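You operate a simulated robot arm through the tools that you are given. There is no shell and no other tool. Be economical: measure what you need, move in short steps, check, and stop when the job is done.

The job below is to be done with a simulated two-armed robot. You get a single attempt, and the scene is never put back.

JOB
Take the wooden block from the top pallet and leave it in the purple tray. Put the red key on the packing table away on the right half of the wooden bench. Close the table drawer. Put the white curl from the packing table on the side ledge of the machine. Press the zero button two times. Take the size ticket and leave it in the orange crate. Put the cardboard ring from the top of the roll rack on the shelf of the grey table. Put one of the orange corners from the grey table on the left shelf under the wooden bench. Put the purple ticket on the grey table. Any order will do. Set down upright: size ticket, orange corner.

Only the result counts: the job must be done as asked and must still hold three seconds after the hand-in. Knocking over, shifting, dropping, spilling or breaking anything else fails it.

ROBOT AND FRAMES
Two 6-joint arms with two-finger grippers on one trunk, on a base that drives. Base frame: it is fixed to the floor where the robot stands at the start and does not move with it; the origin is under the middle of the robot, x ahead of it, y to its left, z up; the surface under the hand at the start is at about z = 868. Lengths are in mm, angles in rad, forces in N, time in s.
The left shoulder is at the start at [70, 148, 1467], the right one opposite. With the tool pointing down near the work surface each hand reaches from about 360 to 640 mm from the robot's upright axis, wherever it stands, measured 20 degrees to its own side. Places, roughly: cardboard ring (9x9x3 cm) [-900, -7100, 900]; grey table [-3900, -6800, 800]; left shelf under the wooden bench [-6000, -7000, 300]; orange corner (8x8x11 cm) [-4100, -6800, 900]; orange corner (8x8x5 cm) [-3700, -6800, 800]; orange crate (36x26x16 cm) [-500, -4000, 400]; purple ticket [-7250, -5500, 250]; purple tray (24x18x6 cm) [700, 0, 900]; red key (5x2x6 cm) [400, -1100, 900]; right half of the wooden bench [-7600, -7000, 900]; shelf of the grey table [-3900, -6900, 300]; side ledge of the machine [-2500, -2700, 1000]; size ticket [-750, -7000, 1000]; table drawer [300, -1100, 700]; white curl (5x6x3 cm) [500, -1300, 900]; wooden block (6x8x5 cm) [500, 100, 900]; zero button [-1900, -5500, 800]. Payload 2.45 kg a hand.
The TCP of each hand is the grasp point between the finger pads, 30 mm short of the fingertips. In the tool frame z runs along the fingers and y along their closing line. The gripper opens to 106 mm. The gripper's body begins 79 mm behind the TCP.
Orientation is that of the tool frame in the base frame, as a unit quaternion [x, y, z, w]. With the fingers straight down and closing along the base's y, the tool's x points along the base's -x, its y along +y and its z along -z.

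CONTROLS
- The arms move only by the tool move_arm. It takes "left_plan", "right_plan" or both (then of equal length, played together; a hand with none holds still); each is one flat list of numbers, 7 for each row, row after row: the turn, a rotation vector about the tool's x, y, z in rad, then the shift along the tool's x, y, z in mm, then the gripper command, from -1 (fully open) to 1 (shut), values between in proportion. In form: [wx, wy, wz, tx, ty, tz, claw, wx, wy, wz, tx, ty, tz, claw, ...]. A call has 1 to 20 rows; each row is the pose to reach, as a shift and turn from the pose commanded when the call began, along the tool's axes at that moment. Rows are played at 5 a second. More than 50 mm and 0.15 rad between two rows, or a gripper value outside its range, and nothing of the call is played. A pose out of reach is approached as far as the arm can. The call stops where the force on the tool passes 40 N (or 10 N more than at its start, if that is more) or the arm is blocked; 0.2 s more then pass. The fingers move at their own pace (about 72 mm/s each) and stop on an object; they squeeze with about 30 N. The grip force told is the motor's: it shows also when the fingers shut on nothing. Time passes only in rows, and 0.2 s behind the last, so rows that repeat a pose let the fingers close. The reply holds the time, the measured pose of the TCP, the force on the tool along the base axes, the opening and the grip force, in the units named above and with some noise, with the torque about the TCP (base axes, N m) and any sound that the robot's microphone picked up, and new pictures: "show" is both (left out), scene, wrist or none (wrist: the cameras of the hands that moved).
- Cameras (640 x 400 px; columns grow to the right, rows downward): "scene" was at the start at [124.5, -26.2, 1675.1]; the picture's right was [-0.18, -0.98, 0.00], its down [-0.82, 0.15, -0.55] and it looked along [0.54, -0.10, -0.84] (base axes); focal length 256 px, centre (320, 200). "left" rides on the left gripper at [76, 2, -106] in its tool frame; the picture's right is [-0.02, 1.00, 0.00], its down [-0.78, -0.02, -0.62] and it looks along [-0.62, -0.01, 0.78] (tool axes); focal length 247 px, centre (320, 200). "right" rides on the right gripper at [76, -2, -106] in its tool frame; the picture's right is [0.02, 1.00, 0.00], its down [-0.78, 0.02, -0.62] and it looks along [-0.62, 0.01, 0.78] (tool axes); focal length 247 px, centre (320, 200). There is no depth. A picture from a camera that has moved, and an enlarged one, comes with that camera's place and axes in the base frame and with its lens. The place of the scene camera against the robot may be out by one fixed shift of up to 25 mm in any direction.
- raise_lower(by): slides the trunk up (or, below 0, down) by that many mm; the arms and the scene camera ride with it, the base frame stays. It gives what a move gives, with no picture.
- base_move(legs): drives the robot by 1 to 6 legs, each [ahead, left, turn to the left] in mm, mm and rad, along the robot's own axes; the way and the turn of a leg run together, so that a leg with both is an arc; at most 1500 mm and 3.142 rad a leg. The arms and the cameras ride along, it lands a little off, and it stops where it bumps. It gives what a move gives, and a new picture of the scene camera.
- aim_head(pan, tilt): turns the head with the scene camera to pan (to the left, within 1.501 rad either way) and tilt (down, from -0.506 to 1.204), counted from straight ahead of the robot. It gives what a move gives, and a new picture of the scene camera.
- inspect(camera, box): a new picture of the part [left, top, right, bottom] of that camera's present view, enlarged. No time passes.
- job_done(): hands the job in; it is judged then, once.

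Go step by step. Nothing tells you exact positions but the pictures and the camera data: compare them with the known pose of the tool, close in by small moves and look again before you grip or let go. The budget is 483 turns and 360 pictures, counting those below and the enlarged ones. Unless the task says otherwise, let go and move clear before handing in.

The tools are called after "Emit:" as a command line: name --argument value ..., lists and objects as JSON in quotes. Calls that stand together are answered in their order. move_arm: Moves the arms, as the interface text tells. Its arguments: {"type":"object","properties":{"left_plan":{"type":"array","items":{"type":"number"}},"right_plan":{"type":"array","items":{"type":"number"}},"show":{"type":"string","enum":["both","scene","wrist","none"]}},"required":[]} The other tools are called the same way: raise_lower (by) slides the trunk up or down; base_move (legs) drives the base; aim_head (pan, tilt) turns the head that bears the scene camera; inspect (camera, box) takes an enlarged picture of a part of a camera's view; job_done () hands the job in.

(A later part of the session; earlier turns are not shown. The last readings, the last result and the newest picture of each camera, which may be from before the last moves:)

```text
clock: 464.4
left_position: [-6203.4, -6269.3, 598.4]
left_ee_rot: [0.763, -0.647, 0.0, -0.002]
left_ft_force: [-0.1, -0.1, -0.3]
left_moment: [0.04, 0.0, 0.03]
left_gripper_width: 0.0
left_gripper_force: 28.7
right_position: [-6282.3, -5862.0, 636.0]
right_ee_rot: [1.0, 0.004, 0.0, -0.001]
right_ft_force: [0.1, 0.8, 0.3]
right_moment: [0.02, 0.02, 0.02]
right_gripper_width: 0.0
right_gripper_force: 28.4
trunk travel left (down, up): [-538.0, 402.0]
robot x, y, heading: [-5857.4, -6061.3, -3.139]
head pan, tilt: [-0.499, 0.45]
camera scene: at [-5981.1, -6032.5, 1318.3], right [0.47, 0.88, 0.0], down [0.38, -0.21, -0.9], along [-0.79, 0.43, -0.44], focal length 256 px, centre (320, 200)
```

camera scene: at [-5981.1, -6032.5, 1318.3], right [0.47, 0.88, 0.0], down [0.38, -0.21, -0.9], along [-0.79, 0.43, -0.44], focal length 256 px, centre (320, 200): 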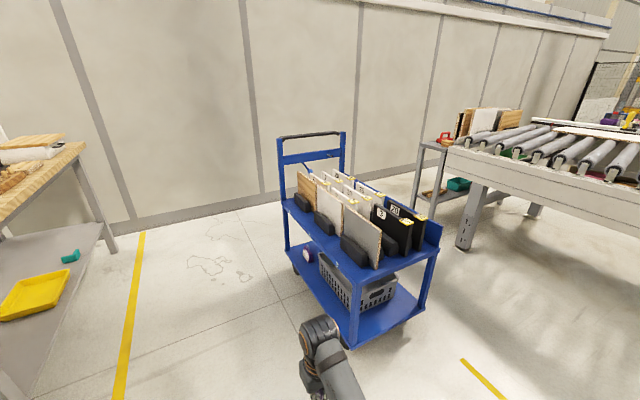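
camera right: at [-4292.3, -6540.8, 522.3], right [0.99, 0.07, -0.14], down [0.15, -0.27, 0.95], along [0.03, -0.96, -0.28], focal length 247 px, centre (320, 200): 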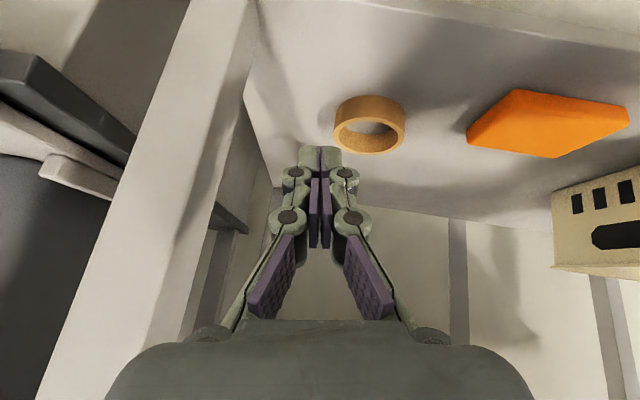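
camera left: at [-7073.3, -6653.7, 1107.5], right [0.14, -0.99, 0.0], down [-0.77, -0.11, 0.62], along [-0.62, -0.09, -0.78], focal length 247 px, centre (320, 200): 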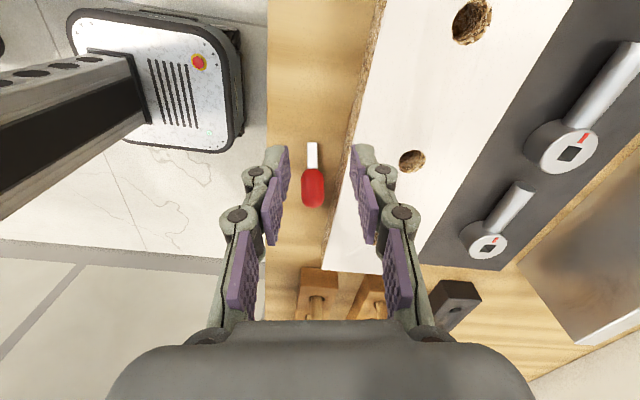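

Emit:
inspect --camera "scene" --box '[260, 190, 452, 310]'

```text
3.33 times, centred on (356, 250) of scene
camera zoom: at [-5981.1, -6032.5, 1318.3], right [0.47, 0.88, 0.0], down [0.38, -0.21, -0.9], along [-0.79, 0.43, -0.44], focal length 852 px, centre (200, 33)
```

zoom: 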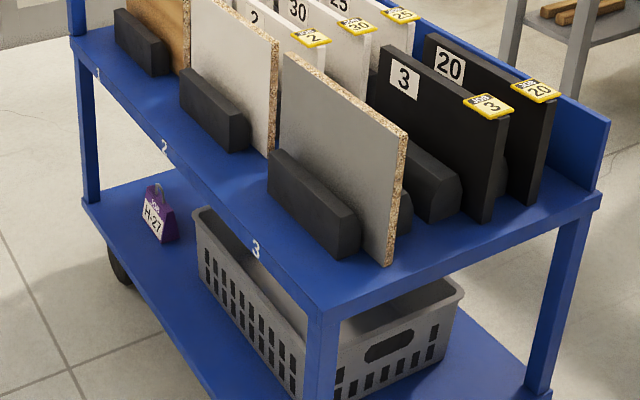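

The purple ticket "JOB H-27" stands on the cart's lower shelf near its -y edge, at about (-7162, -5488). I'll face the cart from the bench side.

Emit:
base_move --legs '[[0, 0, -1.57], [-90, 0, 0], [0, 1490, 0]]'

Emit:
aim_head --pan -0.2 --tilt 0.7

```text
clock: 476.4
left_position: [-7545.7, -5784.4, 598.5]
left_ee_rot: [-0.075, 0.997, -0.001, 0.001]
left_ft_force: [0.0, -0.3, 0.3]
left_moment: [0.0, -0.04, -0.03]
left_gripper_width: 0.2
left_gripper_force: 28.4
right_position: [-7137.2, -5712.8, 635.4]
right_ee_rot: [-0.705, 0.709, 0.0, 0.001]
right_ft_force: [-0.2, 1.1, -0.1]
right_moment: [-0.02, -0.01, 0.03]
right_gripper_width: 0.0
right_gripper_force: 28.8
trunk travel left (down, up): [-538.0, 402.0]
robot x, y, heading: [-7344.5, -6136.7, 1.561]
head pan, tilt: [-0.499, 0.45]
camera scene: at [-7294.8, -6019.4, 1318.3], right [0.87, -0.49, 0.0], down [-0.21, -0.38, -0.9], along [0.44, 0.79, -0.44], focal length 256 px, centre (320, 200)
```

scene: 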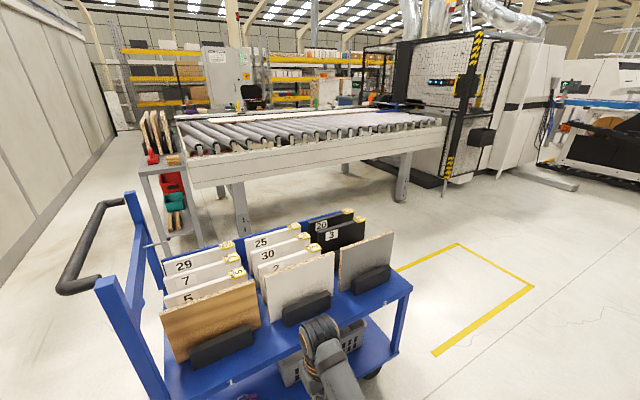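

```text
clock: 477.1
left_position: [-7546.1, -5785.4, 598.7]
left_ee_rot: [-0.075, 0.997, -0.002, 0.001]
left_ft_force: [0.4, 0.1, -0.8]
left_moment: [0.0, 0.01, -0.01]
left_gripper_width: 0.1
left_gripper_force: 28.9
right_position: [-7137.2, -5711.8, 634.9]
right_ee_rot: [-0.705, 0.709, 0.0, 0.001]
right_ft_force: [-0.2, -0.1, -0.1]
right_moment: [0.01, -0.03, 0.0]
right_gripper_width: 0.0
right_gripper_force: 28.7
trunk travel left (down, up): [-538.0, 402.0]
robot x, y, heading: [-7348.3, -6135.4, 1.56]
head pan, tilt: [-0.201, 0.7]
camera scene: at [-7321.5, -6016.5, 1296.2], right [0.98, -0.21, 0.0], down [-0.14, -0.63, -0.77], along [0.16, 0.75, -0.64], focal length 256 px, centre (320, 200)
```

scene: 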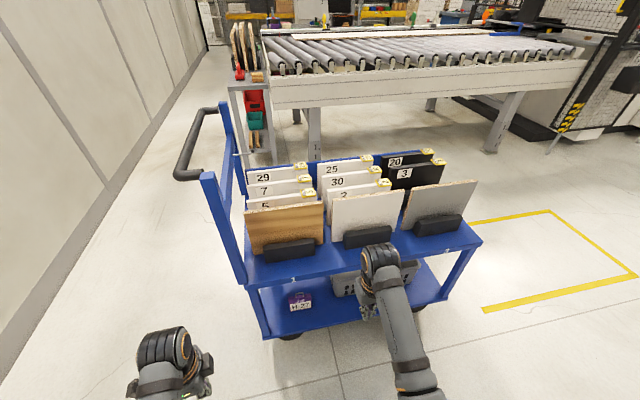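

The ticket is further left than I thought: about (-7295, -5425) on a shelf at z ≈ 150. I'll shift left, tilt the right hand well forward and lower down.

Emit:
base_move --legs '[[-60, 152, 0.01]]'

Emit:
move_arm --right_plan '[0, -0.12, 0, -12, 0, 0, 0, 0, -0.24, 0, -24, 0, 0, -0.5, 0, -0.36, 0, -36, 0, 0, -0.5, 0, -0.48, 0, -48, 0, 0, -0.5, 0, -0.6, 0, -60, 0, 0, -0.5, 0, -0.7, 0, -60, 0, 0, -0.5, 0, -0.78, 0, -60, 0, 0, -0.5, 0, -0.78, 0, -60, 0, 0, -0.5]' --show "none"

Emit:
raise_lower --by -330

Emit:
inspect --camera "right" --box '[0, 0, 640, 400]'

```text
clock: 478.6
left_position: [-7705.3, -5847.7, 597.8]
left_ee_rot: [-0.079, 0.997, -0.001, 0.002]
left_ft_force: [-1.3, 0.5, -0.6]
left_moment: [0.0, -0.03, 0.03]
left_gripper_width: 0.1
left_gripper_force: 28.1
right_position: [-7295.4, -5770.7, 635.5]
right_ee_rot: [0.709, -0.705, 0.002, -0.002]
right_ft_force: [-0.2, 0.2, 1.1]
right_moment: [-0.01, 0.01, -0.02]
right_gripper_width: 0.0
right_gripper_force: 28.4
trunk travel left (down, up): [-538.0, 402.0]
robot x, y, heading: [-7497.8, -6194.8, 1.573]
head pan, tilt: [-0.201, 0.7]
camera scene: at [-7478.4, -6076.3, 1296.2], right [0.98, -0.2, 0.0], down [-0.13, -0.63, -0.77], along [0.15, 0.75, -0.64], focal length 256 px, centre (320, 200)
```

scene: 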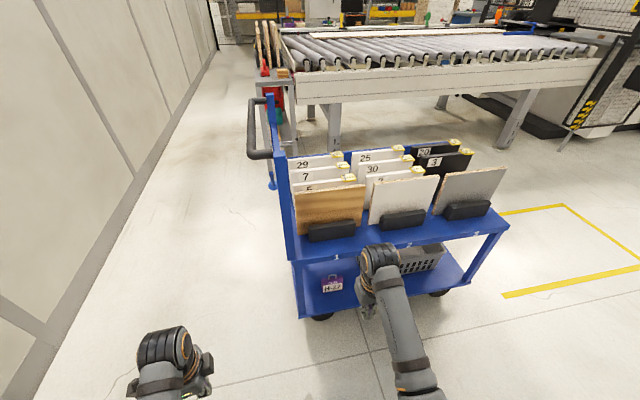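

```text
clock: 480.4
left_position: [-7703.7, -5847.1, 597.6]
left_ee_rot: [-0.079, 0.997, -0.001, 0.0]
left_ft_force: [-0.1, -0.3, 0.1]
left_moment: [0.0, 0.01, -0.01]
left_gripper_width: 0.0
left_gripper_force: 28.6
right_position: [-7295.0, -5710.7, 636.0]
right_ee_rot: [0.656, -0.651, -0.269, -0.27]
right_ft_force: [0.7, -0.5, 0.3]
right_moment: [0.02, 0.0, 0.03]
right_gripper_width: 79.6
right_gripper_force: 0.1
trunk travel left (down, up): [-538.0, 402.0]
robot x, y, heading: [-7499.3, -6193.7, 1.57]
head pan, tilt: [-0.201, 0.7]
```

```text
clock: 483.6
left_position: [-7704.9, -5846.8, 267.5]
left_ee_rot: [-0.08, 0.997, 0.0, 0.002]
left_ft_force: [-0.6, -0.3, 0.6]
left_moment: [0.0, -0.01, 0.03]
left_gripper_width: 0.0
left_gripper_force: 29.0
right_position: [-7296.2, -5710.0, 306.4]
right_ee_rot: [0.657, -0.652, -0.269, -0.268]
right_ft_force: [-0.1, 0.4, -0.1]
right_moment: [0.02, 0.02, -0.02]
right_gripper_width: 79.5
right_gripper_force: 0.0
trunk travel left (down, up): [-208.0, 732.0]
robot x, y, heading: [-7503.5, -6194.1, 1.569]
head pan, tilt: [-0.201, 0.7]
```

```text
1.00 times, centred on (320, 200) of right (not enlarged: the box is as wide or as high as the picture)
camera zoom: at [-7294.2, -5839.0, 327.5], right [-1.0, -0.02, -0.02], down [-0.02, 0.12, 0.99], along [-0.02, 0.99, -0.12], focal length 247 px, centre (320, 200)
```

zoom: 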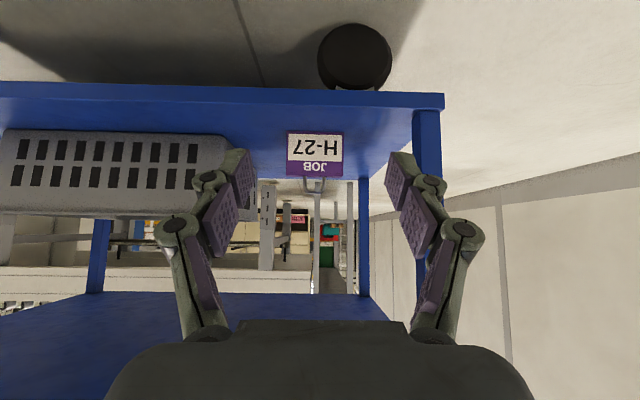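

The ticket is 95 mm wide with a wire handle on top (handle z ≈ 236–268). I'll tilt a bit more, drop to handle height and open to straddle the handle.

Emit:
move_arm --right_plan '[0, -0.06, 0, 10, 0, 10, -0.3, 0, -0.12, 0, 20, 0, 20, 0, 0, -0.17, 0, 30, 0, 30, 0, 0, -0.17, 0, 30, 0, 30, 0]' --show "none"

Emit:
base_move --legs '[[120, 0, 0]]'

Emit:
inspect --camera "right" --box '[0, 0, 640, 400]'

```text
clock: 484.6
left_position: [-7704.8, -5846.4, 267.5]
left_ee_rot: [-0.08, 0.997, -0.001, 0.001]
left_ft_force: [0.3, -0.8, -0.3]
left_moment: [0.02, -0.01, -0.02]
left_gripper_width: 0.0
left_gripper_force: 28.5
right_position: [-7296.1, -5711.4, 265.8]
right_ee_rot: [0.631, -0.627, -0.324, -0.323]
right_ft_force: [0.4, -0.2, 0.0]
right_moment: [0.01, 0.02, 0.0]
right_gripper_width: 52.9
right_gripper_force: 0.0
trunk travel left (down, up): [-208.0, 732.0]
robot x, y, heading: [-7498.1, -6199.3, 1.573]
head pan, tilt: [-0.201, 0.7]
```

```text
clock: 485.9
left_position: [-7705.9, -5724.1, 269.0]
left_ee_rot: [-0.08, 0.997, -0.002, 0.0]
left_ft_force: [0.4, 0.7, -0.1]
left_moment: [0.03, 0.01, -0.03]
left_gripper_width: 0.1
left_gripper_force: 28.2
right_position: [-7296.2, -5588.2, 264.8]
right_ee_rot: [0.631, -0.627, -0.323, -0.323]
right_ft_force: [-0.8, -0.7, 0.0]
right_moment: [-0.01, -0.02, 0.01]
right_gripper_width: 53.0
right_gripper_force: 0.0
trunk travel left (down, up): [-208.0, 732.0]
robot x, y, heading: [-7503.8, -6073.4, 1.574]
head pan, tilt: [-0.201, 0.7]
camera scene: at [-7477.3, -5954.0, 966.1], right [0.98, -0.2, 0.0], down [-0.13, -0.63, -0.76], along [0.15, 0.75, -0.64], focal length 256 px, centre (320, 200)
```

scene: 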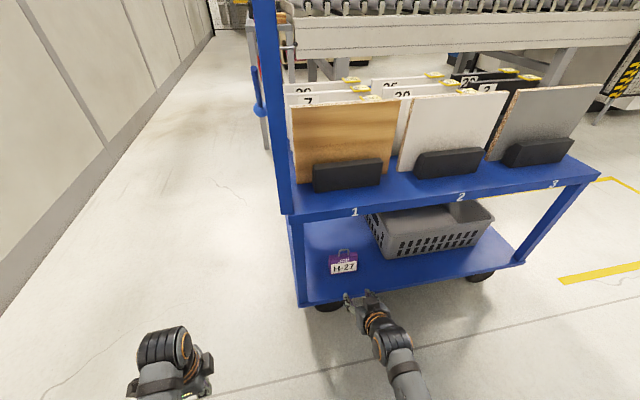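

```text
1.00 times, centred on (320, 200) of right (not enlarged: the box is as wide or as high as the picture)
camera zoom: at [-7294.6, -5719.8, 263.7], right [-1.0, -0.02, -0.02], down [-0.02, -0.05, 1.0], along [-0.02, 1.0, 0.05], focal length 247 px, centre (320, 200)
```

zoom: 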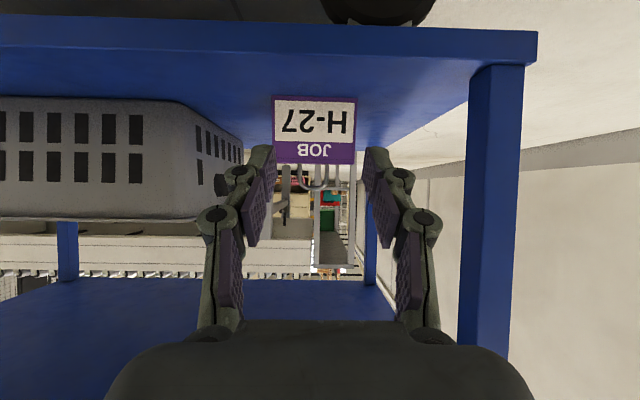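

Emit:
inspect --camera "right" --box '[240, 80, 400, 220]'

```text
2.86 times, centred on (320, 150) of right
camera zoom: at [-7294.6, -5719.8, 263.7], right [-1.0, -0.02, -0.02], down [-0.02, -0.05, 1.0], along [-0.02, 1.0, 0.05], focal length 706 px, centre (320, 343)
```

zoom: 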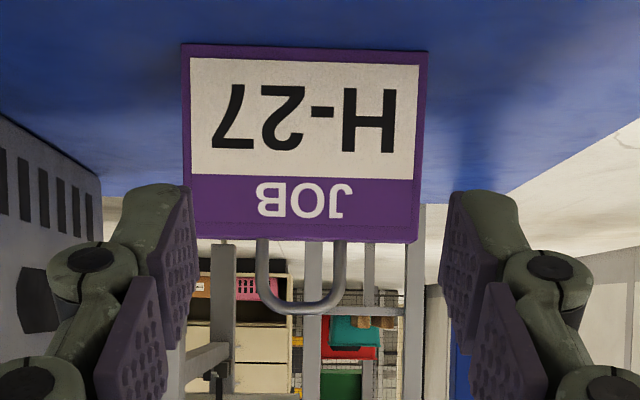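

The handle loop is 37 mm wide, at z 235–264. I'll move in: base first, then the arm.

Emit:
base_move --legs '[[75, 0, 0]]'

Emit:
move_arm --right_plan '[0, 0, 0, -10, -1, 17, 0, 0, 0, 0, -20, -2, 34, 0, 0, 0, 0, -30, -3, 51, 0, 0, 0, 0, -36, -3, 62, 0, 0, 0, 0, -36, -3, 62, 0]' --show "none"

Emit:
inspect --camera "right" --box '[200, 60, 440, 270]'

```text
clock: 486.9
left_position: [-7704.5, -5650.9, 266.9]
left_ee_rot: [-0.08, 0.997, -0.001, 0.0]
left_ft_force: [0.0, -0.1, -0.4]
left_moment: [0.02, 0.01, 0.05]
left_gripper_width: 0.2
left_gripper_force: 29.3
right_position: [-7296.5, -5515.5, 264.9]
right_ee_rot: [0.63, -0.627, -0.323, -0.324]
right_ft_force: [-0.1, 0.3, 0.1]
right_moment: [0.0, 0.01, -0.01]
right_gripper_width: 52.8
right_gripper_force: 0.0
trunk travel left (down, up): [-208.0, 732.0]
robot x, y, heading: [-7500.0, -5995.7, 1.572]
head pan, tilt: [-0.201, 0.7]
camera scene: at [-7477.3, -5880.6, 966.1], right [0.98, -0.2, 0.0], down [-0.13, -0.63, -0.76], along [0.15, 0.75, -0.64], focal length 256 px, centre (320, 200)
```

scene: 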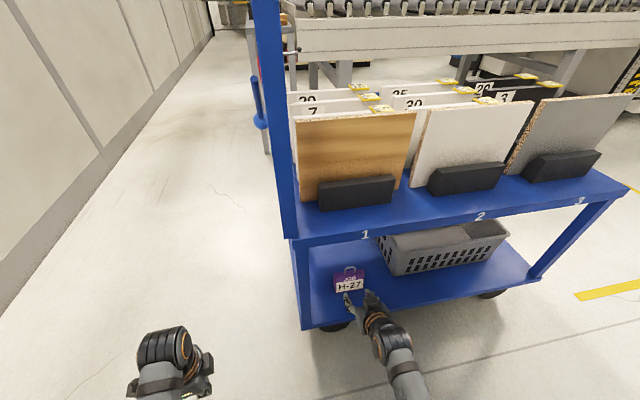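

```text
clock: 488.1
left_position: [-7703.9, -5650.9, 268.0]
left_ee_rot: [-0.08, 0.997, -0.001, 0.002]
left_ft_force: [-0.7, 0.9, 0.2]
left_moment: [0.0, -0.03, -0.02]
left_gripper_width: 0.0
left_gripper_force: 28.4
right_position: [-7292.9, -5444.5, 257.8]
right_ee_rot: [0.631, -0.627, -0.323, -0.323]
right_ft_force: [-0.9, -0.4, -0.3]
right_moment: [0.0, 0.0, 0.01]
right_gripper_width: 53.3
right_gripper_force: 0.0
trunk travel left (down, up): [-208.0, 732.0]
robot x, y, heading: [-7497.3, -5996.0, 1.568]
head pan, tilt: [-0.201, 0.7]
```

```text
1.90 times, centred on (320, 165) of right
camera zoom: at [-7292.4, -5574.7, 257.2], right [-1.0, -0.02, -0.02], down [-0.02, -0.05, 1.0], along [-0.02, 1.0, 0.05], focal length 470 px, centre (320, 267)
```

zoom: 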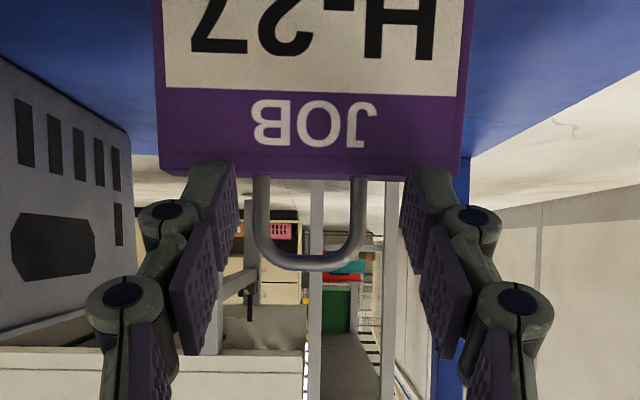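

The handle is between the fingers. A small advance, then I'll close.

Emit:
move_arm --right_plan '[0, 0, 0, -5, -2, 4, 0, 0, 0, 0, -9, -3, 8, 0, 0, 0, 0, -9, -3, 8, 0.2, 0, 0, 0, -9, -3, 8, 0.4, 0, 0, 0, -9, -3, 8, 0.6, 0, 0, 0, -9, -3, 8, 0.6, 0, 0, 0, -9, -3, 8, 0.6]' --show "wrist"

```text
clock: 489.7
left_position: [-7705.6, -5651.5, 268.5]
left_ee_rot: [-0.08, 0.997, 0.0, 0.001]
left_ft_force: [-0.8, -0.5, -0.1]
left_moment: [-0.01, 0.04, -0.02]
left_gripper_width: 0.2
left_gripper_force: 28.5
right_position: [-7290.4, -5432.5, 261.2]
right_ee_rot: [0.63, -0.627, -0.323, -0.323]
right_ft_force: [0.0, 0.1, 0.2]
right_moment: [-0.04, 0.06, 0.02]
right_gripper_width: 37.4
right_gripper_force: 29.9
trunk travel left (down, up): [-208.0, 732.0]
robot x, y, heading: [-7497.1, -6000.2, 1.573]
head pan, tilt: [-0.201, 0.7]
camera right: at [-7288.8, -5563.3, 260.3], right [-1.0, -0.02, -0.02], down [-0.02, -0.05, 1.0], along [-0.02, 1.0, 0.05], focal length 247 px, centre (320, 200)
```

right: 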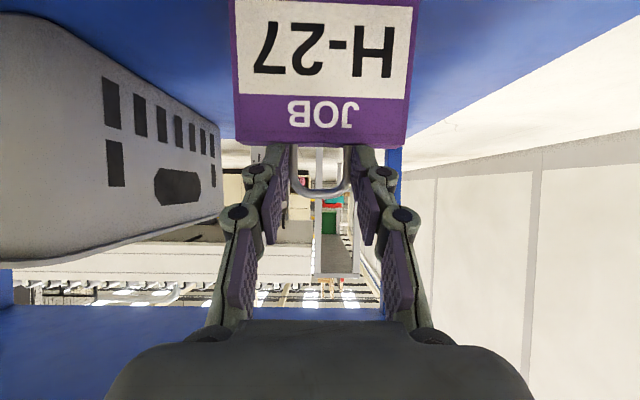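

Gripped at 37 mm. I'll lift slowly by 20 mm.

Emit:
move_arm --right_plan '[0, 0, 0, -3, 0, -2, 0.7, 0, 0, 0, -6, 0, -4.5, 0.7, 0, 0, 0, -10, 0, -7.5, 0.7, 0, 0, 0, -14, 0, -10, 0.7, 0, 0, 0, -17, 0, -12, 0.7]' --show "wrist"

```text
clock: 490.9
left_position: [-7704.3, -5651.2, 268.5]
left_ee_rot: [-0.08, 0.997, 0.0, 0.001]
left_ft_force: [-0.1, 0.1, 0.3]
left_moment: [0.01, 0.03, 0.0]
left_gripper_width: 0.0
left_gripper_force: 28.3
right_position: [-7291.6, -5432.7, 280.5]
right_ee_rot: [0.631, -0.627, -0.323, -0.323]
right_ft_force: [0.2, 0.0, -0.4]
right_moment: [0.0, -0.01, -0.02]
right_gripper_width: 37.0
right_gripper_force: 30.1
trunk travel left (down, up): [-208.0, 732.0]
robot x, y, heading: [-7498.0, -6003.9, 1.566]
head pan, tilt: [-0.201, 0.7]
camera right: at [-7289.7, -5563.2, 280.2], right [-1.0, -0.02, -0.02], down [-0.02, -0.05, 1.0], along [-0.02, 1.0, 0.05], focal length 247 px, centre (320, 200)
```

right: 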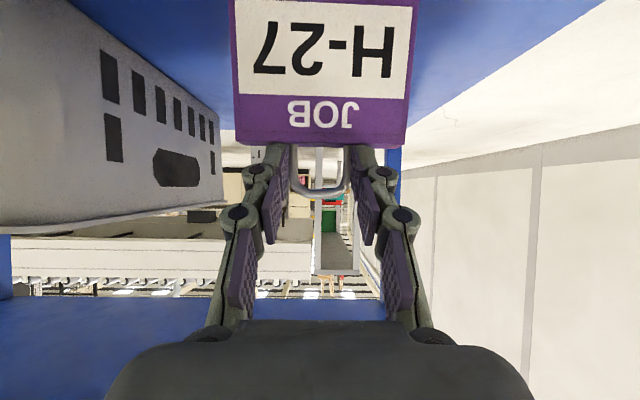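

It's lifted. I'll back straight out, then raise the trunk.

Emit:
base_move --legs '[[-235, 0, 0]]'

Emit:
raise_lower --by 400

Emit:
inspect --camera "right" --box '[160, 0, 480, 200]'

```text
clock: 492.7
left_position: [-7704.6, -5884.5, 267.6]
left_ee_rot: [-0.08, 0.997, 0.0, 0.001]
left_ft_force: [-0.1, -0.6, 0.3]
left_moment: [0.03, 0.02, 0.0]
left_gripper_width: 0.1
left_gripper_force: 28.6
right_position: [-7291.0, -5665.4, 281.0]
right_ee_rot: [0.63, -0.628, -0.323, -0.323]
right_ft_force: [0.3, -1.4, -0.1]
right_moment: [-0.01, 0.01, 0.0]
right_gripper_width: 37.2
right_gripper_force: 29.9
trunk travel left (down, up): [-208.0, 732.0]
robot x, y, heading: [-7500.5, -6229.4, 1.571]
head pan, tilt: [-0.201, 0.7]
camera scene: at [-7477.2, -6113.3, 966.1], right [0.98, -0.2, 0.0], down [-0.13, -0.63, -0.76], along [0.15, 0.75, -0.64], focal length 256 px, centre (320, 200)
```

scene: 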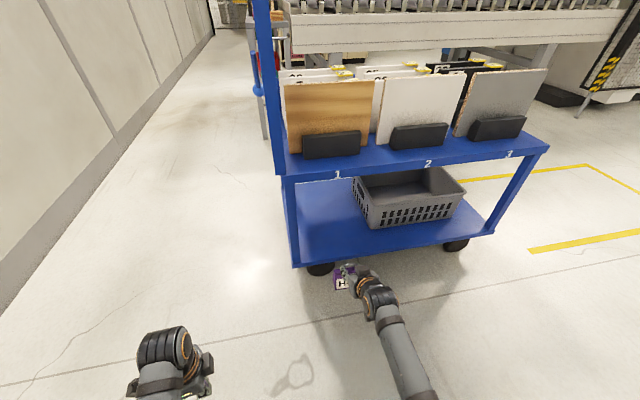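

```text
clock: 496.5
left_position: [-7703.2, -5883.7, 667.9]
left_ee_rot: [-0.079, 0.997, 0.0, 0.001]
left_ft_force: [0.1, -0.8, -0.2]
left_moment: [0.01, -0.02, 0.0]
left_gripper_width: 0.1
left_gripper_force: 28.8
right_position: [-7290.2, -5665.4, 681.0]
right_ee_rot: [0.631, -0.627, -0.324, -0.323]
right_ft_force: [-0.6, -0.6, -0.1]
right_moment: [-0.05, -0.01, 0.0]
right_gripper_width: 37.3
right_gripper_force: 29.8
trunk travel left (down, up): [-608.0, 332.0]
robot x, y, heading: [-7499.2, -6232.7, 1.573]
head pan, tilt: [-0.201, 0.7]
```

```text
2.00 times, centred on (320, 100) of right
camera zoom: at [-7289.2, -5796.0, 680.2], right [-1.0, -0.02, -0.02], down [-0.02, -0.05, 1.0], along [-0.02, 1.0, 0.05], focal length 494 px, centre (320, 400)
```

zoom: 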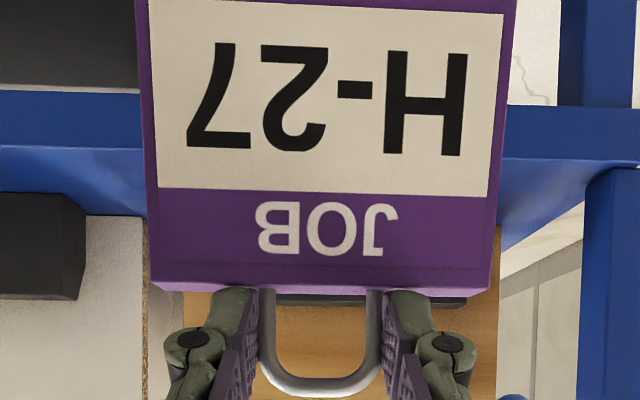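

The ticket hangs securely. I'll drive clear of the cart, turn round in the open area and go back to the grey table.

Emit:
base_move --legs '[[0, -1450, 0], [450, 0, 0], [0, 0, -1.57], [0, 0, -1.57]]'

```text
clock: 513.3
left_position: [-5845.9, -6133.1, 669.0]
left_ee_rot: [0.993, 0.121, -0.001, -0.001]
left_ft_force: [0.0, 0.5, 0.0]
left_moment: [0.01, 0.01, -0.01]
left_gripper_width: 0.1
left_gripper_force: 28.6
right_position: [-6239.5, -6383.7, 681.4]
right_ee_rot: [0.602, 0.655, -0.31, 0.336]
right_ft_force: [-0.1, 0.6, -0.4]
right_moment: [0.01, 0.02, -0.04]
right_gripper_width: 36.8
right_gripper_force: 29.8
trunk travel left (down, up): [-608.0, 332.0]
robot x, y, heading: [-6076.6, -5800.9, -1.491]
head pan, tilt: [-0.201, 0.7]
camera scene: at [-6079.1, -5948.6, 1366.1], right [-0.99, 0.12, 0.0], down [0.08, 0.64, -0.76], along [-0.09, -0.76, -0.64], focal length 256 px, centre (320, 200)
```

scene: 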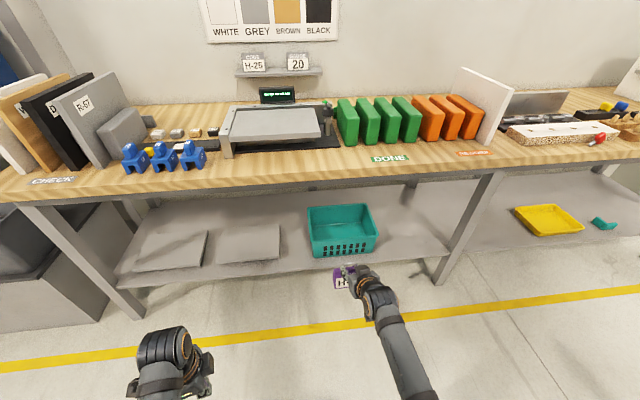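

Now I'll drive along to the grey table and raise to table height.

Emit:
base_move --legs '[[0, 0, -0.079], [0, 1050, 0], [0, 985, 0]]'

Emit:
raise_lower --by 300

Emit:
aim_head --pan -0.2 --tilt 0.7

```text
clock: 523.8
left_position: [-3847.5, -6114.8, 667.6]
left_ee_rot: [0.996, 0.087, -0.001, -0.001]
left_ft_force: [0.2, 0.5, 0.3]
left_moment: [0.01, -0.02, -0.05]
left_gripper_width: 0.0
left_gripper_force: 28.6
right_position: [-4257.4, -6338.3, 681.5]
right_ee_rot: [0.623, 0.635, -0.32, 0.326]
right_ft_force: [-0.9, 0.6, 0.0]
right_moment: [-0.01, -0.02, -0.03]
right_gripper_width: 36.7
right_gripper_force: 29.8
trunk travel left (down, up): [-608.0, 332.0]
robot x, y, heading: [-4055.9, -5765.8, -1.558]
head pan, tilt: [-0.201, 0.7]
camera scene: at [-4067.1, -5914.8, 1366.1], right [-0.98, 0.19, 0.0], down [0.12, 0.63, -0.76], along [-0.14, -0.75, -0.64], focal length 256 px, centre (320, 200)
```

scene: 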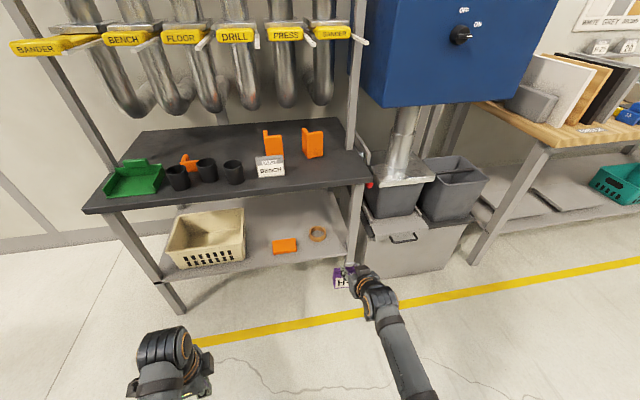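

```text
clock: 526.8
left_position: [-3845.9, -6114.5, 967.0]
left_ee_rot: [0.996, 0.086, -0.001, 0.0]
left_ft_force: [-0.1, 0.1, -0.5]
left_moment: [0.03, -0.01, -0.01]
left_gripper_width: 0.0
left_gripper_force: 28.8
right_position: [-4256.9, -6339.2, 982.1]
right_ee_rot: [0.622, 0.635, -0.321, 0.326]
right_ft_force: [-0.8, -0.5, -0.3]
right_moment: [0.02, 0.0, 0.04]
right_gripper_width: 36.9
right_gripper_force: 30.0
trunk travel left (down, up): [-908.0, 32.0]
robot x, y, heading: [-4058.6, -5770.2, -1.555]
head pan, tilt: [-0.201, 0.7]
```

```text
clock: 527.4
left_position: [-3847.5, -6113.1, 967.9]
left_ee_rot: [0.996, 0.087, -0.001, -0.001]
left_ft_force: [0.4, 1.2, -0.8]
left_moment: [0.0, -0.03, -0.03]
left_gripper_width: 0.0
left_gripper_force: 28.3
right_position: [-4256.8, -6338.3, 981.2]
right_ee_rot: [0.623, 0.635, -0.32, 0.325]
right_ft_force: [-0.4, 0.0, 0.1]
right_moment: [0.06, 0.01, 0.02]
right_gripper_width: 36.7
right_gripper_force: 29.4
trunk travel left (down, up): [-908.0, 32.0]
robot x, y, heading: [-4056.5, -5768.1, -1.559]
head pan, tilt: [-0.201, 0.7]
camera scene: at [-4067.4, -5914.9, 1666.1], right [-0.98, 0.19, 0.0], down [0.12, 0.63, -0.76], along [-0.14, -0.75, -0.64], focal length 256 px, centre (320, 200)
```

scene: 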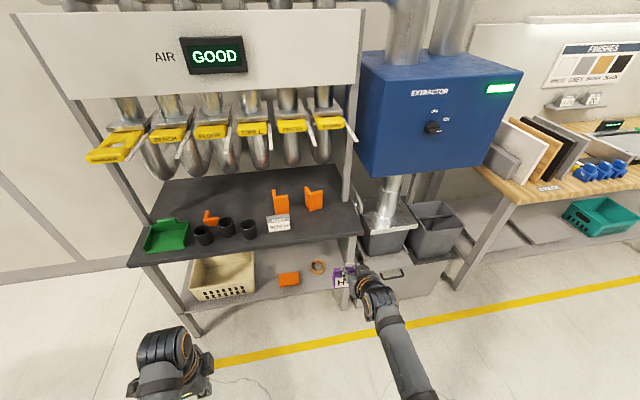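

The free spot is at the table's front right, about (-4280, -6725). I'll drive in with the ticket held high.

Emit:
base_move --legs '[[370, -20, -0.012]]'

Emit:
inspect --camera "right" --box '[0, 0, 640, 400]'

```text
clock: 529.8
left_position: [-3873.8, -6491.1, 968.7]
left_ee_rot: [0.997, 0.077, -0.001, -0.001]
left_ft_force: [0.5, -0.7, -0.4]
left_moment: [-0.03, -0.02, 0.03]
left_gripper_width: 0.0
left_gripper_force: 28.5
right_position: [-4289.4, -6706.4, 982.4]
right_ee_rot: [0.63, 0.628, -0.325, 0.322]
right_ft_force: [-0.1, 0.5, -0.6]
right_moment: [-0.01, -0.04, 0.02]
right_gripper_width: 36.6
right_gripper_force: 30.2
trunk travel left (down, up): [-908.0, 32.0]
robot x, y, heading: [-4075.3, -6139.8, -1.578]
head pan, tilt: [-0.201, 0.7]
camera scene: at [-4089.7, -6286.2, 1666.3], right [-0.98, 0.21, 0.0], down [0.13, 0.63, -0.77], along [-0.16, -0.75, -0.64], focal length 256 px, centre (320, 200)
```

scene: 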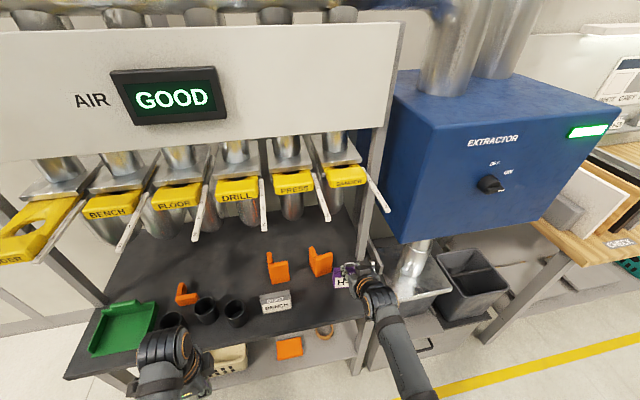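

```text
1.00 times, centred on (320, 200) of right (not enlarged: the box is as wide or as high as the picture)
camera zoom: at [-4291.3, -6575.6, 980.7], right [1.0, 0.01, -0.02], down [0.02, 0.05, 1.0], along [0.01, -1.0, 0.05], focal length 247 px, centre (320, 200)
```

zoom: 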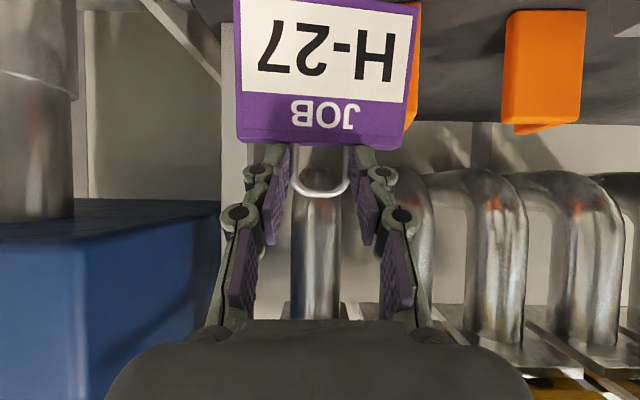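

The ticket is above the free spot. I'll lower it slowly until contact.

Emit:
move_arm --right_plan '[0, 0, 0, 8, 0, 6, 0.7, 0, 0, 0, 20, 0, 14, 0.7, 0, 0, 0, 32, 0, 23, 0.7, 0, 0, 0, 44, 0, 32, 0.7, 0, 0, 0, 54, 0, 39, 0.7, 0, 0, 0, 60, 0, 43, 0.7, 0, 0, 0, 64, 0, 46, 0.7, 0, 0, 0, 67, 0, 48, 0.7, 0, 0, 0, 70, 0, 50, 0.7]' --show "wrist"

```text
clock: 531.8
left_position: [-3873.3, -6488.7, 968.2]
left_ee_rot: [0.997, 0.077, -0.002, 0.001]
left_ft_force: [-0.4, 0.1, -0.2]
left_moment: [-0.02, -0.04, -0.01]
left_gripper_width: 0.0
left_gripper_force: 28.5
right_position: [-4287.8, -6708.6, 900.3]
right_ee_rot: [0.627, 0.626, -0.329, 0.326]
right_ft_force: [0.2, 1.4, 26.4]
right_moment: [-0.23, 0.11, 0.05]
right_gripper_width: 36.6
right_gripper_force: 29.7
trunk travel left (down, up): [-908.0, 32.0]
robot x, y, heading: [-4075.7, -6142.8, -1.58]
head pan, tilt: [-0.201, 0.7]
camera right: at [-4290.1, -6577.5, 898.1], right [1.0, 0.01, -0.02], down [0.02, 0.06, 1.0], along [0.01, -1.0, 0.06], focal length 247 px, centre (320, 200)
```

right: 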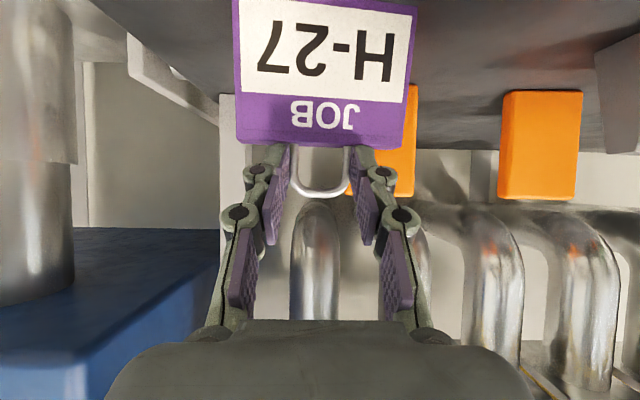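

Contact at TCP z = 900. I'll ease up a touch, open and back out.

Emit:
move_arm --right_plan '[0, 0, 0, -2, 0, -1, 0.7, 0, 0, 0, -2, 0, -1, 0.3, 0, 0, 0, -2, 0, -1, 0.1, 0, 0, 0, -2, 0, -1, 0, 0, 0, 0, -2, 0, -1, 0, 0, 0, 0, -2, 0, -20, 0, 0, 0, 0, -2, 0, -50, 0, 0, 0, 0, -2, 0, -90, 0]' --show "wrist"

```text
clock: 533.6
left_position: [-3872.7, -6489.6, 968.4]
left_ee_rot: [0.997, 0.077, -0.002, 0.0]
left_ft_force: [0.5, 1.3, 0.6]
left_moment: [-0.04, 0.03, 0.03]
left_gripper_width: 0.0
left_gripper_force: 28.8
right_position: [-4290.9, -6631.4, 948.8]
right_ee_rot: [0.629, 0.629, -0.324, 0.323]
right_ft_force: [-0.1, 0.0, 0.1]
right_moment: [0.02, 0.0, 0.01]
right_gripper_width: 53.2
right_gripper_force: 0.0
trunk travel left (down, up): [-908.0, 32.0]
robot x, y, heading: [-4077.0, -6139.5, -1.577]
head pan, tilt: [-0.201, 0.7]
camera right: at [-4292.5, -6500.5, 948.1], right [1.0, 0.01, -0.02], down [0.02, 0.05, 1.0], along [0.01, -1.0, 0.05], focal length 247 px, centre (320, 200)
```

right: 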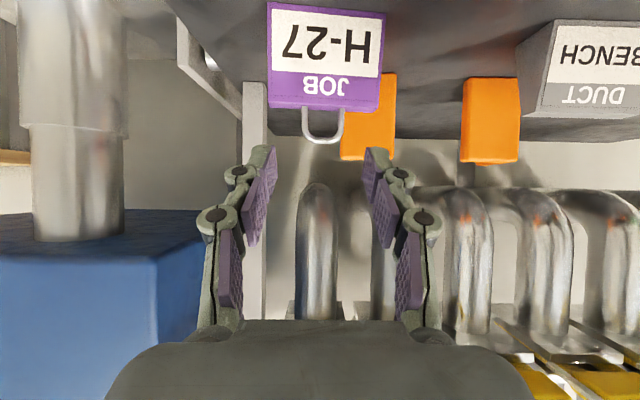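

The purple ticket stands on the grey table. Now I'll look closely at the orange corners.

Emit:
inspect --camera "scene" --box '[160, 230, 352, 350]'

```text
3.33 times, centred on (256, 290) of scene
camera zoom: at [-4089.0, -6285.0, 1666.3], right [-0.98, 0.21, 0.0], down [0.13, 0.63, -0.77], along [-0.16, -0.75, -0.64], focal length 852 px, centre (533, -100)
```

zoom: 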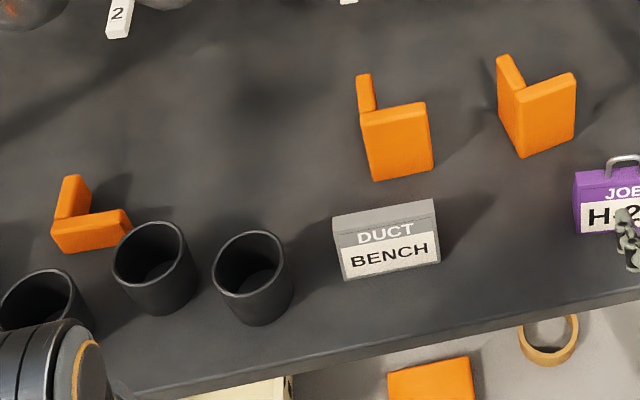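

I'll take the middle tall corner by its fore-aft wall at about (-4031, -6875). I'll shift left and reduce the tilt to 0.75.

Emit:
base_move --legs '[[0, 258, 0.005]]'

Emit:
move_arm --right_plan '[0, 0.07, 0, 0, 0, -5, 0, 0, 0.14, 0, 0, 0, -10, 0, 0, 0.2, 0, 0, 0, -15, 0, 0, 0.2, 0, 0, 0, -15, 0]' --show "wrist"

```text
clock: 535.4
left_position: [-3620.8, -6490.3, 968.9]
left_ee_rot: [0.997, 0.081, 0.0, -0.001]
left_ft_force: [0.3, 0.2, -0.3]
left_moment: [0.01, 0.02, 0.0]
left_gripper_width: 0.0
left_gripper_force: 28.0
right_position: [-4036.9, -6635.7, 948.4]
right_ee_rot: [0.628, 0.63, -0.323, 0.323]
right_ft_force: [-0.3, 0.5, 0.2]
right_moment: [0.02, 0.01, 0.01]
right_gripper_width: 53.0
right_gripper_force: 0.0
trunk travel left (down, up): [-908.0, 32.0]
robot x, y, heading: [-3825.0, -6141.5, -1.572]
head pan, tilt: [-0.201, 0.7]
camera scene: at [-3839.2, -6288.8, 1666.1], right [-0.98, 0.2, 0.0], down [0.13, 0.63, -0.76], along [-0.15, -0.75, -0.64], focal length 256 px, centre (320, 200)
```

scene: 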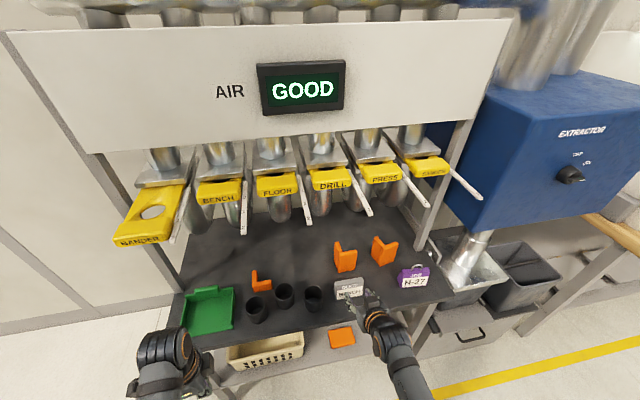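

```text
clock: 536.4
left_position: [-3619.8, -6490.4, 968.3]
left_ee_rot: [0.997, 0.08, -0.001, -0.001]
left_ft_force: [0.6, 0.9, 0.4]
left_moment: [-0.01, 0.02, 0.03]
left_gripper_width: 0.2
left_gripper_force: 28.6
right_position: [-4036.1, -6623.6, 957.8]
right_ee_rot: [0.656, 0.66, -0.258, 0.259]
right_ft_force: [0.5, 0.9, -0.8]
right_moment: [0.03, 0.01, 0.04]
right_gripper_width: 53.0
right_gripper_force: 0.1
trunk travel left (down, up): [-908.0, 32.0]
robot x, y, heading: [-3825.4, -6143.1, -1.572]
head pan, tilt: [-0.201, 0.7]
camera right: at [-4038.6, -6495.0, 983.0], right [1.0, 0.02, -0.02], down [0.02, -0.15, 0.99], along [0.02, -0.99, -0.15], focal length 247 px, centre (320, 200)
```

right: 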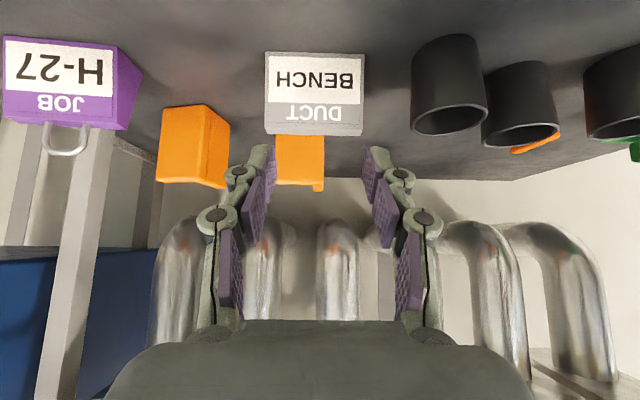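

The wall lines up with the hand (x ≈ -4035). I'll drive in at height and then look again.

Emit:
base_move --legs '[[185, 0, 0]]'

Emit:
inspect --camera "right" --box '[0, 0, 640, 400]'

```text
clock: 538.0
left_position: [-3621.8, -6672.8, 969.4]
left_ee_rot: [0.997, 0.079, -0.002, 0.0]
left_ft_force: [0.2, 0.2, 0.2]
left_moment: [-0.02, 0.02, 0.0]
left_gripper_width: 0.3
left_gripper_force: 28.9
right_position: [-4037.0, -6804.4, 959.5]
right_ee_rot: [0.657, 0.658, -0.261, 0.259]
right_ft_force: [0.3, 0.0, 0.9]
right_moment: [0.01, 0.0, 0.04]
right_gripper_width: 52.7
right_gripper_force: 0.1
trunk travel left (down, up): [-908.0, 32.0]
robot x, y, heading: [-3822.8, -6327.9, -1.57]
head pan, tilt: [-0.201, 0.7]
camera scene: at [-3837.8, -6469.3, 1666.5], right [-0.98, 0.2, 0.0], down [0.13, 0.63, -0.77], along [-0.15, -0.75, -0.64], focal length 256 px, centre (320, 200)
```

scene: 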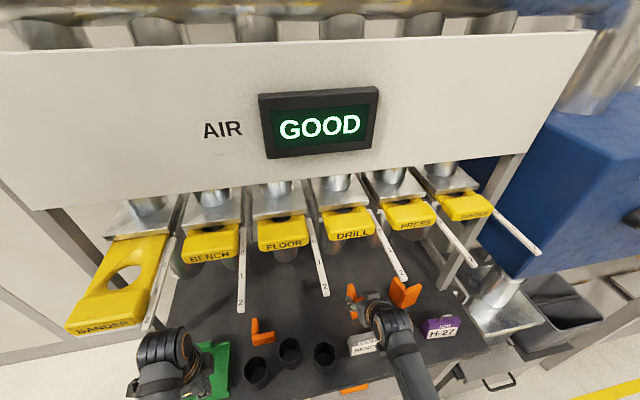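

```text
1.00 times, centred on (320, 200) of right (not enlarged: the box is as wide or as high as the picture)
camera zoom: at [-4039.7, -6676.5, 983.7], right [1.0, 0.02, -0.02], down [0.02, -0.15, 0.99], along [0.02, -0.99, -0.15], focal length 247 px, centre (320, 200)
```

zoom: 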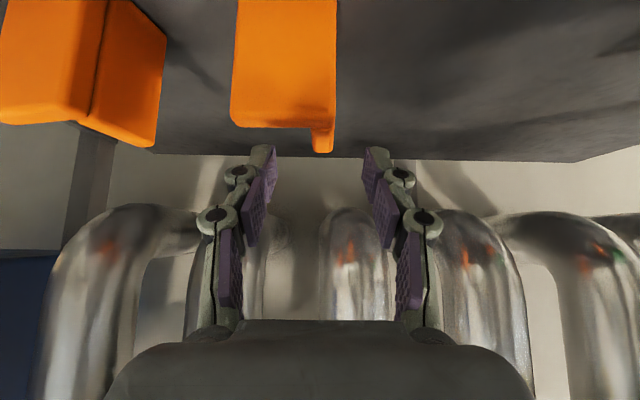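

The fore-aft wall (about 20 mm thick, top z ≈ 902) lies straight ahead. I'll move over it and descend.

Emit:
move_arm --right_plan '[0, 0, 0, -20, 1, 19, 0, 0, 0, 0, -40, 2, 38, 0, 0, 0, 0, -60, 3, 56, 0, 0, 0, 0, -68, 4, 64, 0, 0, 0, 0, -56, 4, 77, 0, 0, 0, 0, -48, 4, 86, 0, 0, 0, 0, -48, 4, 86, 0]' --show "wrist"

```text
clock: 539.6
left_position: [-3622.4, -6674.4, 967.8]
left_ee_rot: [0.997, 0.078, -0.001, -0.001]
left_ft_force: [-0.3, -0.2, -0.8]
left_moment: [0.0, -0.04, 0.04]
left_gripper_width: 0.0
left_gripper_force: 28.7
right_position: [-4031.9, -6899.6, 928.6]
right_ee_rot: [0.657, 0.659, -0.26, 0.258]
right_ft_force: [-0.2, -0.3, -0.5]
right_moment: [0.01, 0.07, -0.01]
right_gripper_width: 52.9
right_gripper_force: 0.1
trunk travel left (down, up): [-908.0, 32.0]
robot x, y, heading: [-3826.3, -6330.7, -1.572]
head pan, tilt: [-0.201, 0.7]
camera right: at [-4034.2, -6771.8, 953.6], right [1.0, 0.02, -0.02], down [0.02, -0.15, 0.99], along [0.02, -0.99, -0.15], focal length 247 px, centre (320, 200)
```

right: 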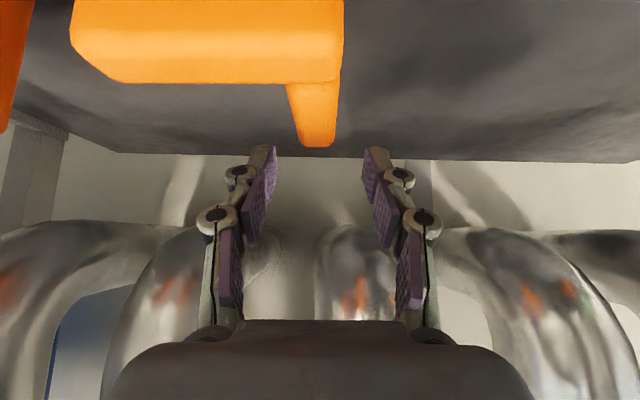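

Now the geometry is clear: the wall runs y -6851 to -6912 with its top at z ≈ 900. I'll finish the descent and close.

Emit:
move_arm --right_plan '[0, 0, 0, 10, -1, -9, 0, 0, 0, 0, 20, -1, 3, 0, 0, 0, 0, 30, -1, 13, 0, 0, 0, 0, 37, -1, 20, 0, 0, 0, 0, 37, -1, 20, 0, 0, 0, 0, 37, -1, 20, 0.4, 0, 0, 0, 37, -1, 20, 1, 0, 0, 0, 37, -1, 20, 1, 0, 0, 0, 37, -1, 20, 1]' --show "wrist"

```text
clock: 541.6
left_position: [-3620.9, -6675.5, 967.7]
left_ee_rot: [0.997, 0.078, -0.001, 0.0]
left_ft_force: [0.2, -0.4, 0.9]
left_moment: [0.0, -0.02, -0.02]
left_gripper_width: 0.2
left_gripper_force: 28.4
right_position: [-4033.5, -6888.2, 886.6]
right_ee_rot: [0.658, 0.659, -0.26, 0.258]
right_ft_force: [-0.2, -0.4, -0.3]
right_moment: [-0.01, -0.01, -0.03]
right_gripper_width: 15.2
right_gripper_force: 30.4
trunk travel left (down, up): [-908.0, 32.0]
robot x, y, heading: [-3824.8, -6325.1, -1.575]
head pan, tilt: [-0.201, 0.7]
camera right: at [-4036.0, -6759.7, 912.4], right [1.0, 0.02, -0.02], down [0.02, -0.15, 0.99], along [0.02, -0.99, -0.15], focal length 247 px, centre (320, 200)
```

right: 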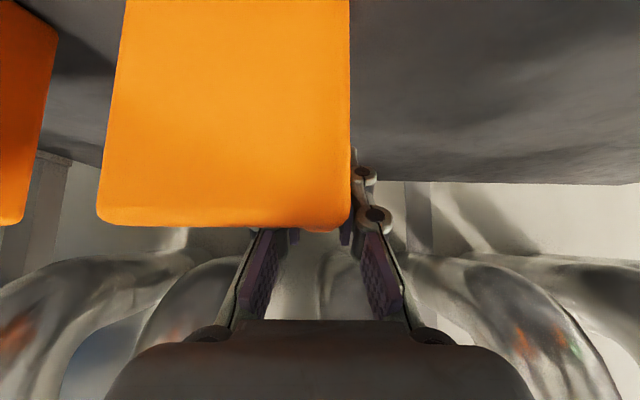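

Gripped at 15 mm. I'll lift slowly.

Emit:
move_arm --right_plan '[0, 0, 0, -2, 0, -2, 1, 0, 0, 0, -5, 0, -5.5, 1, 0, 0, 0, -9, 0, -10, 1, 0, 0, 0, -14, 0, -15, 1, 0, 0, 0, -19, 0, -20, 1, 0, 0, 0, -24, 0, -26, 1, 0, 0, 0, -30, 0, -32, 1, 0, 0, 0, -36, 0, -38, 1, 0, 0, 0, -41, 0, -44, 1, 0, 0, 0, -47, 0, -51, 1, 0, 0, 0, -54, 0, -58, 1]' --show "both"

```text
clock: 544.0
left_position: [-3623.2, -6676.1, 969.1]
left_ee_rot: [0.997, 0.078, -0.001, 0.0]
left_ft_force: [-0.3, 0.1, 0.5]
left_moment: [-0.01, 0.02, 0.0]
left_gripper_width: 0.0
left_gripper_force: 28.8
right_position: [-4033.7, -6887.0, 966.1]
right_ee_rot: [0.657, 0.659, -0.258, 0.258]
right_ft_force: [0.7, -0.3, -0.5]
right_moment: [-0.01, 0.0, 0.0]
right_gripper_width: 15.8
right_gripper_force: 30.3
trunk travel left (down, up): [-908.0, 32.0]
robot x, y, heading: [-3825.7, -6327.6, -1.577]
head pan, tilt: [-0.201, 0.7]
camera scene: at [-3837.9, -6473.1, 1666.1], right [-0.98, 0.2, 0.0], down [0.13, 0.63, -0.76], along [-0.15, -0.75, -0.64], focal length 256 px, centre (320, 200)
camera right: at [-4036.2, -6758.0, 992.2], right [1.0, 0.02, -0.02], down [0.02, -0.15, 0.99], along [0.02, -0.99, -0.15], focal length 247 px, centre (320, 200)
```

scene: 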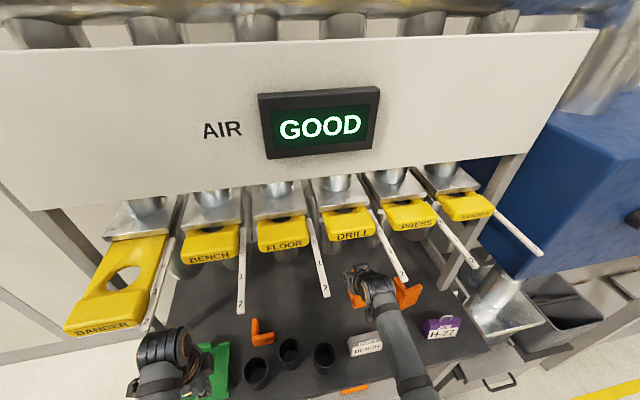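
right: 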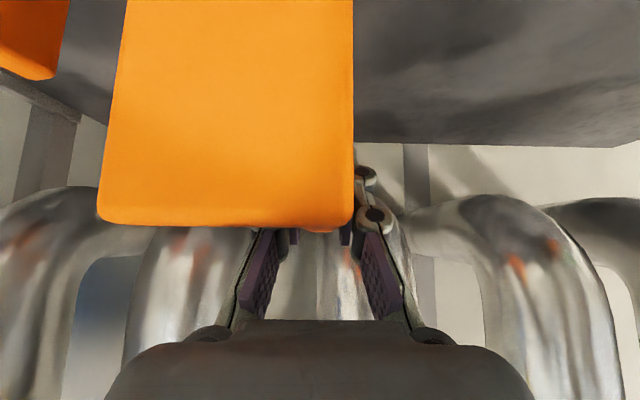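

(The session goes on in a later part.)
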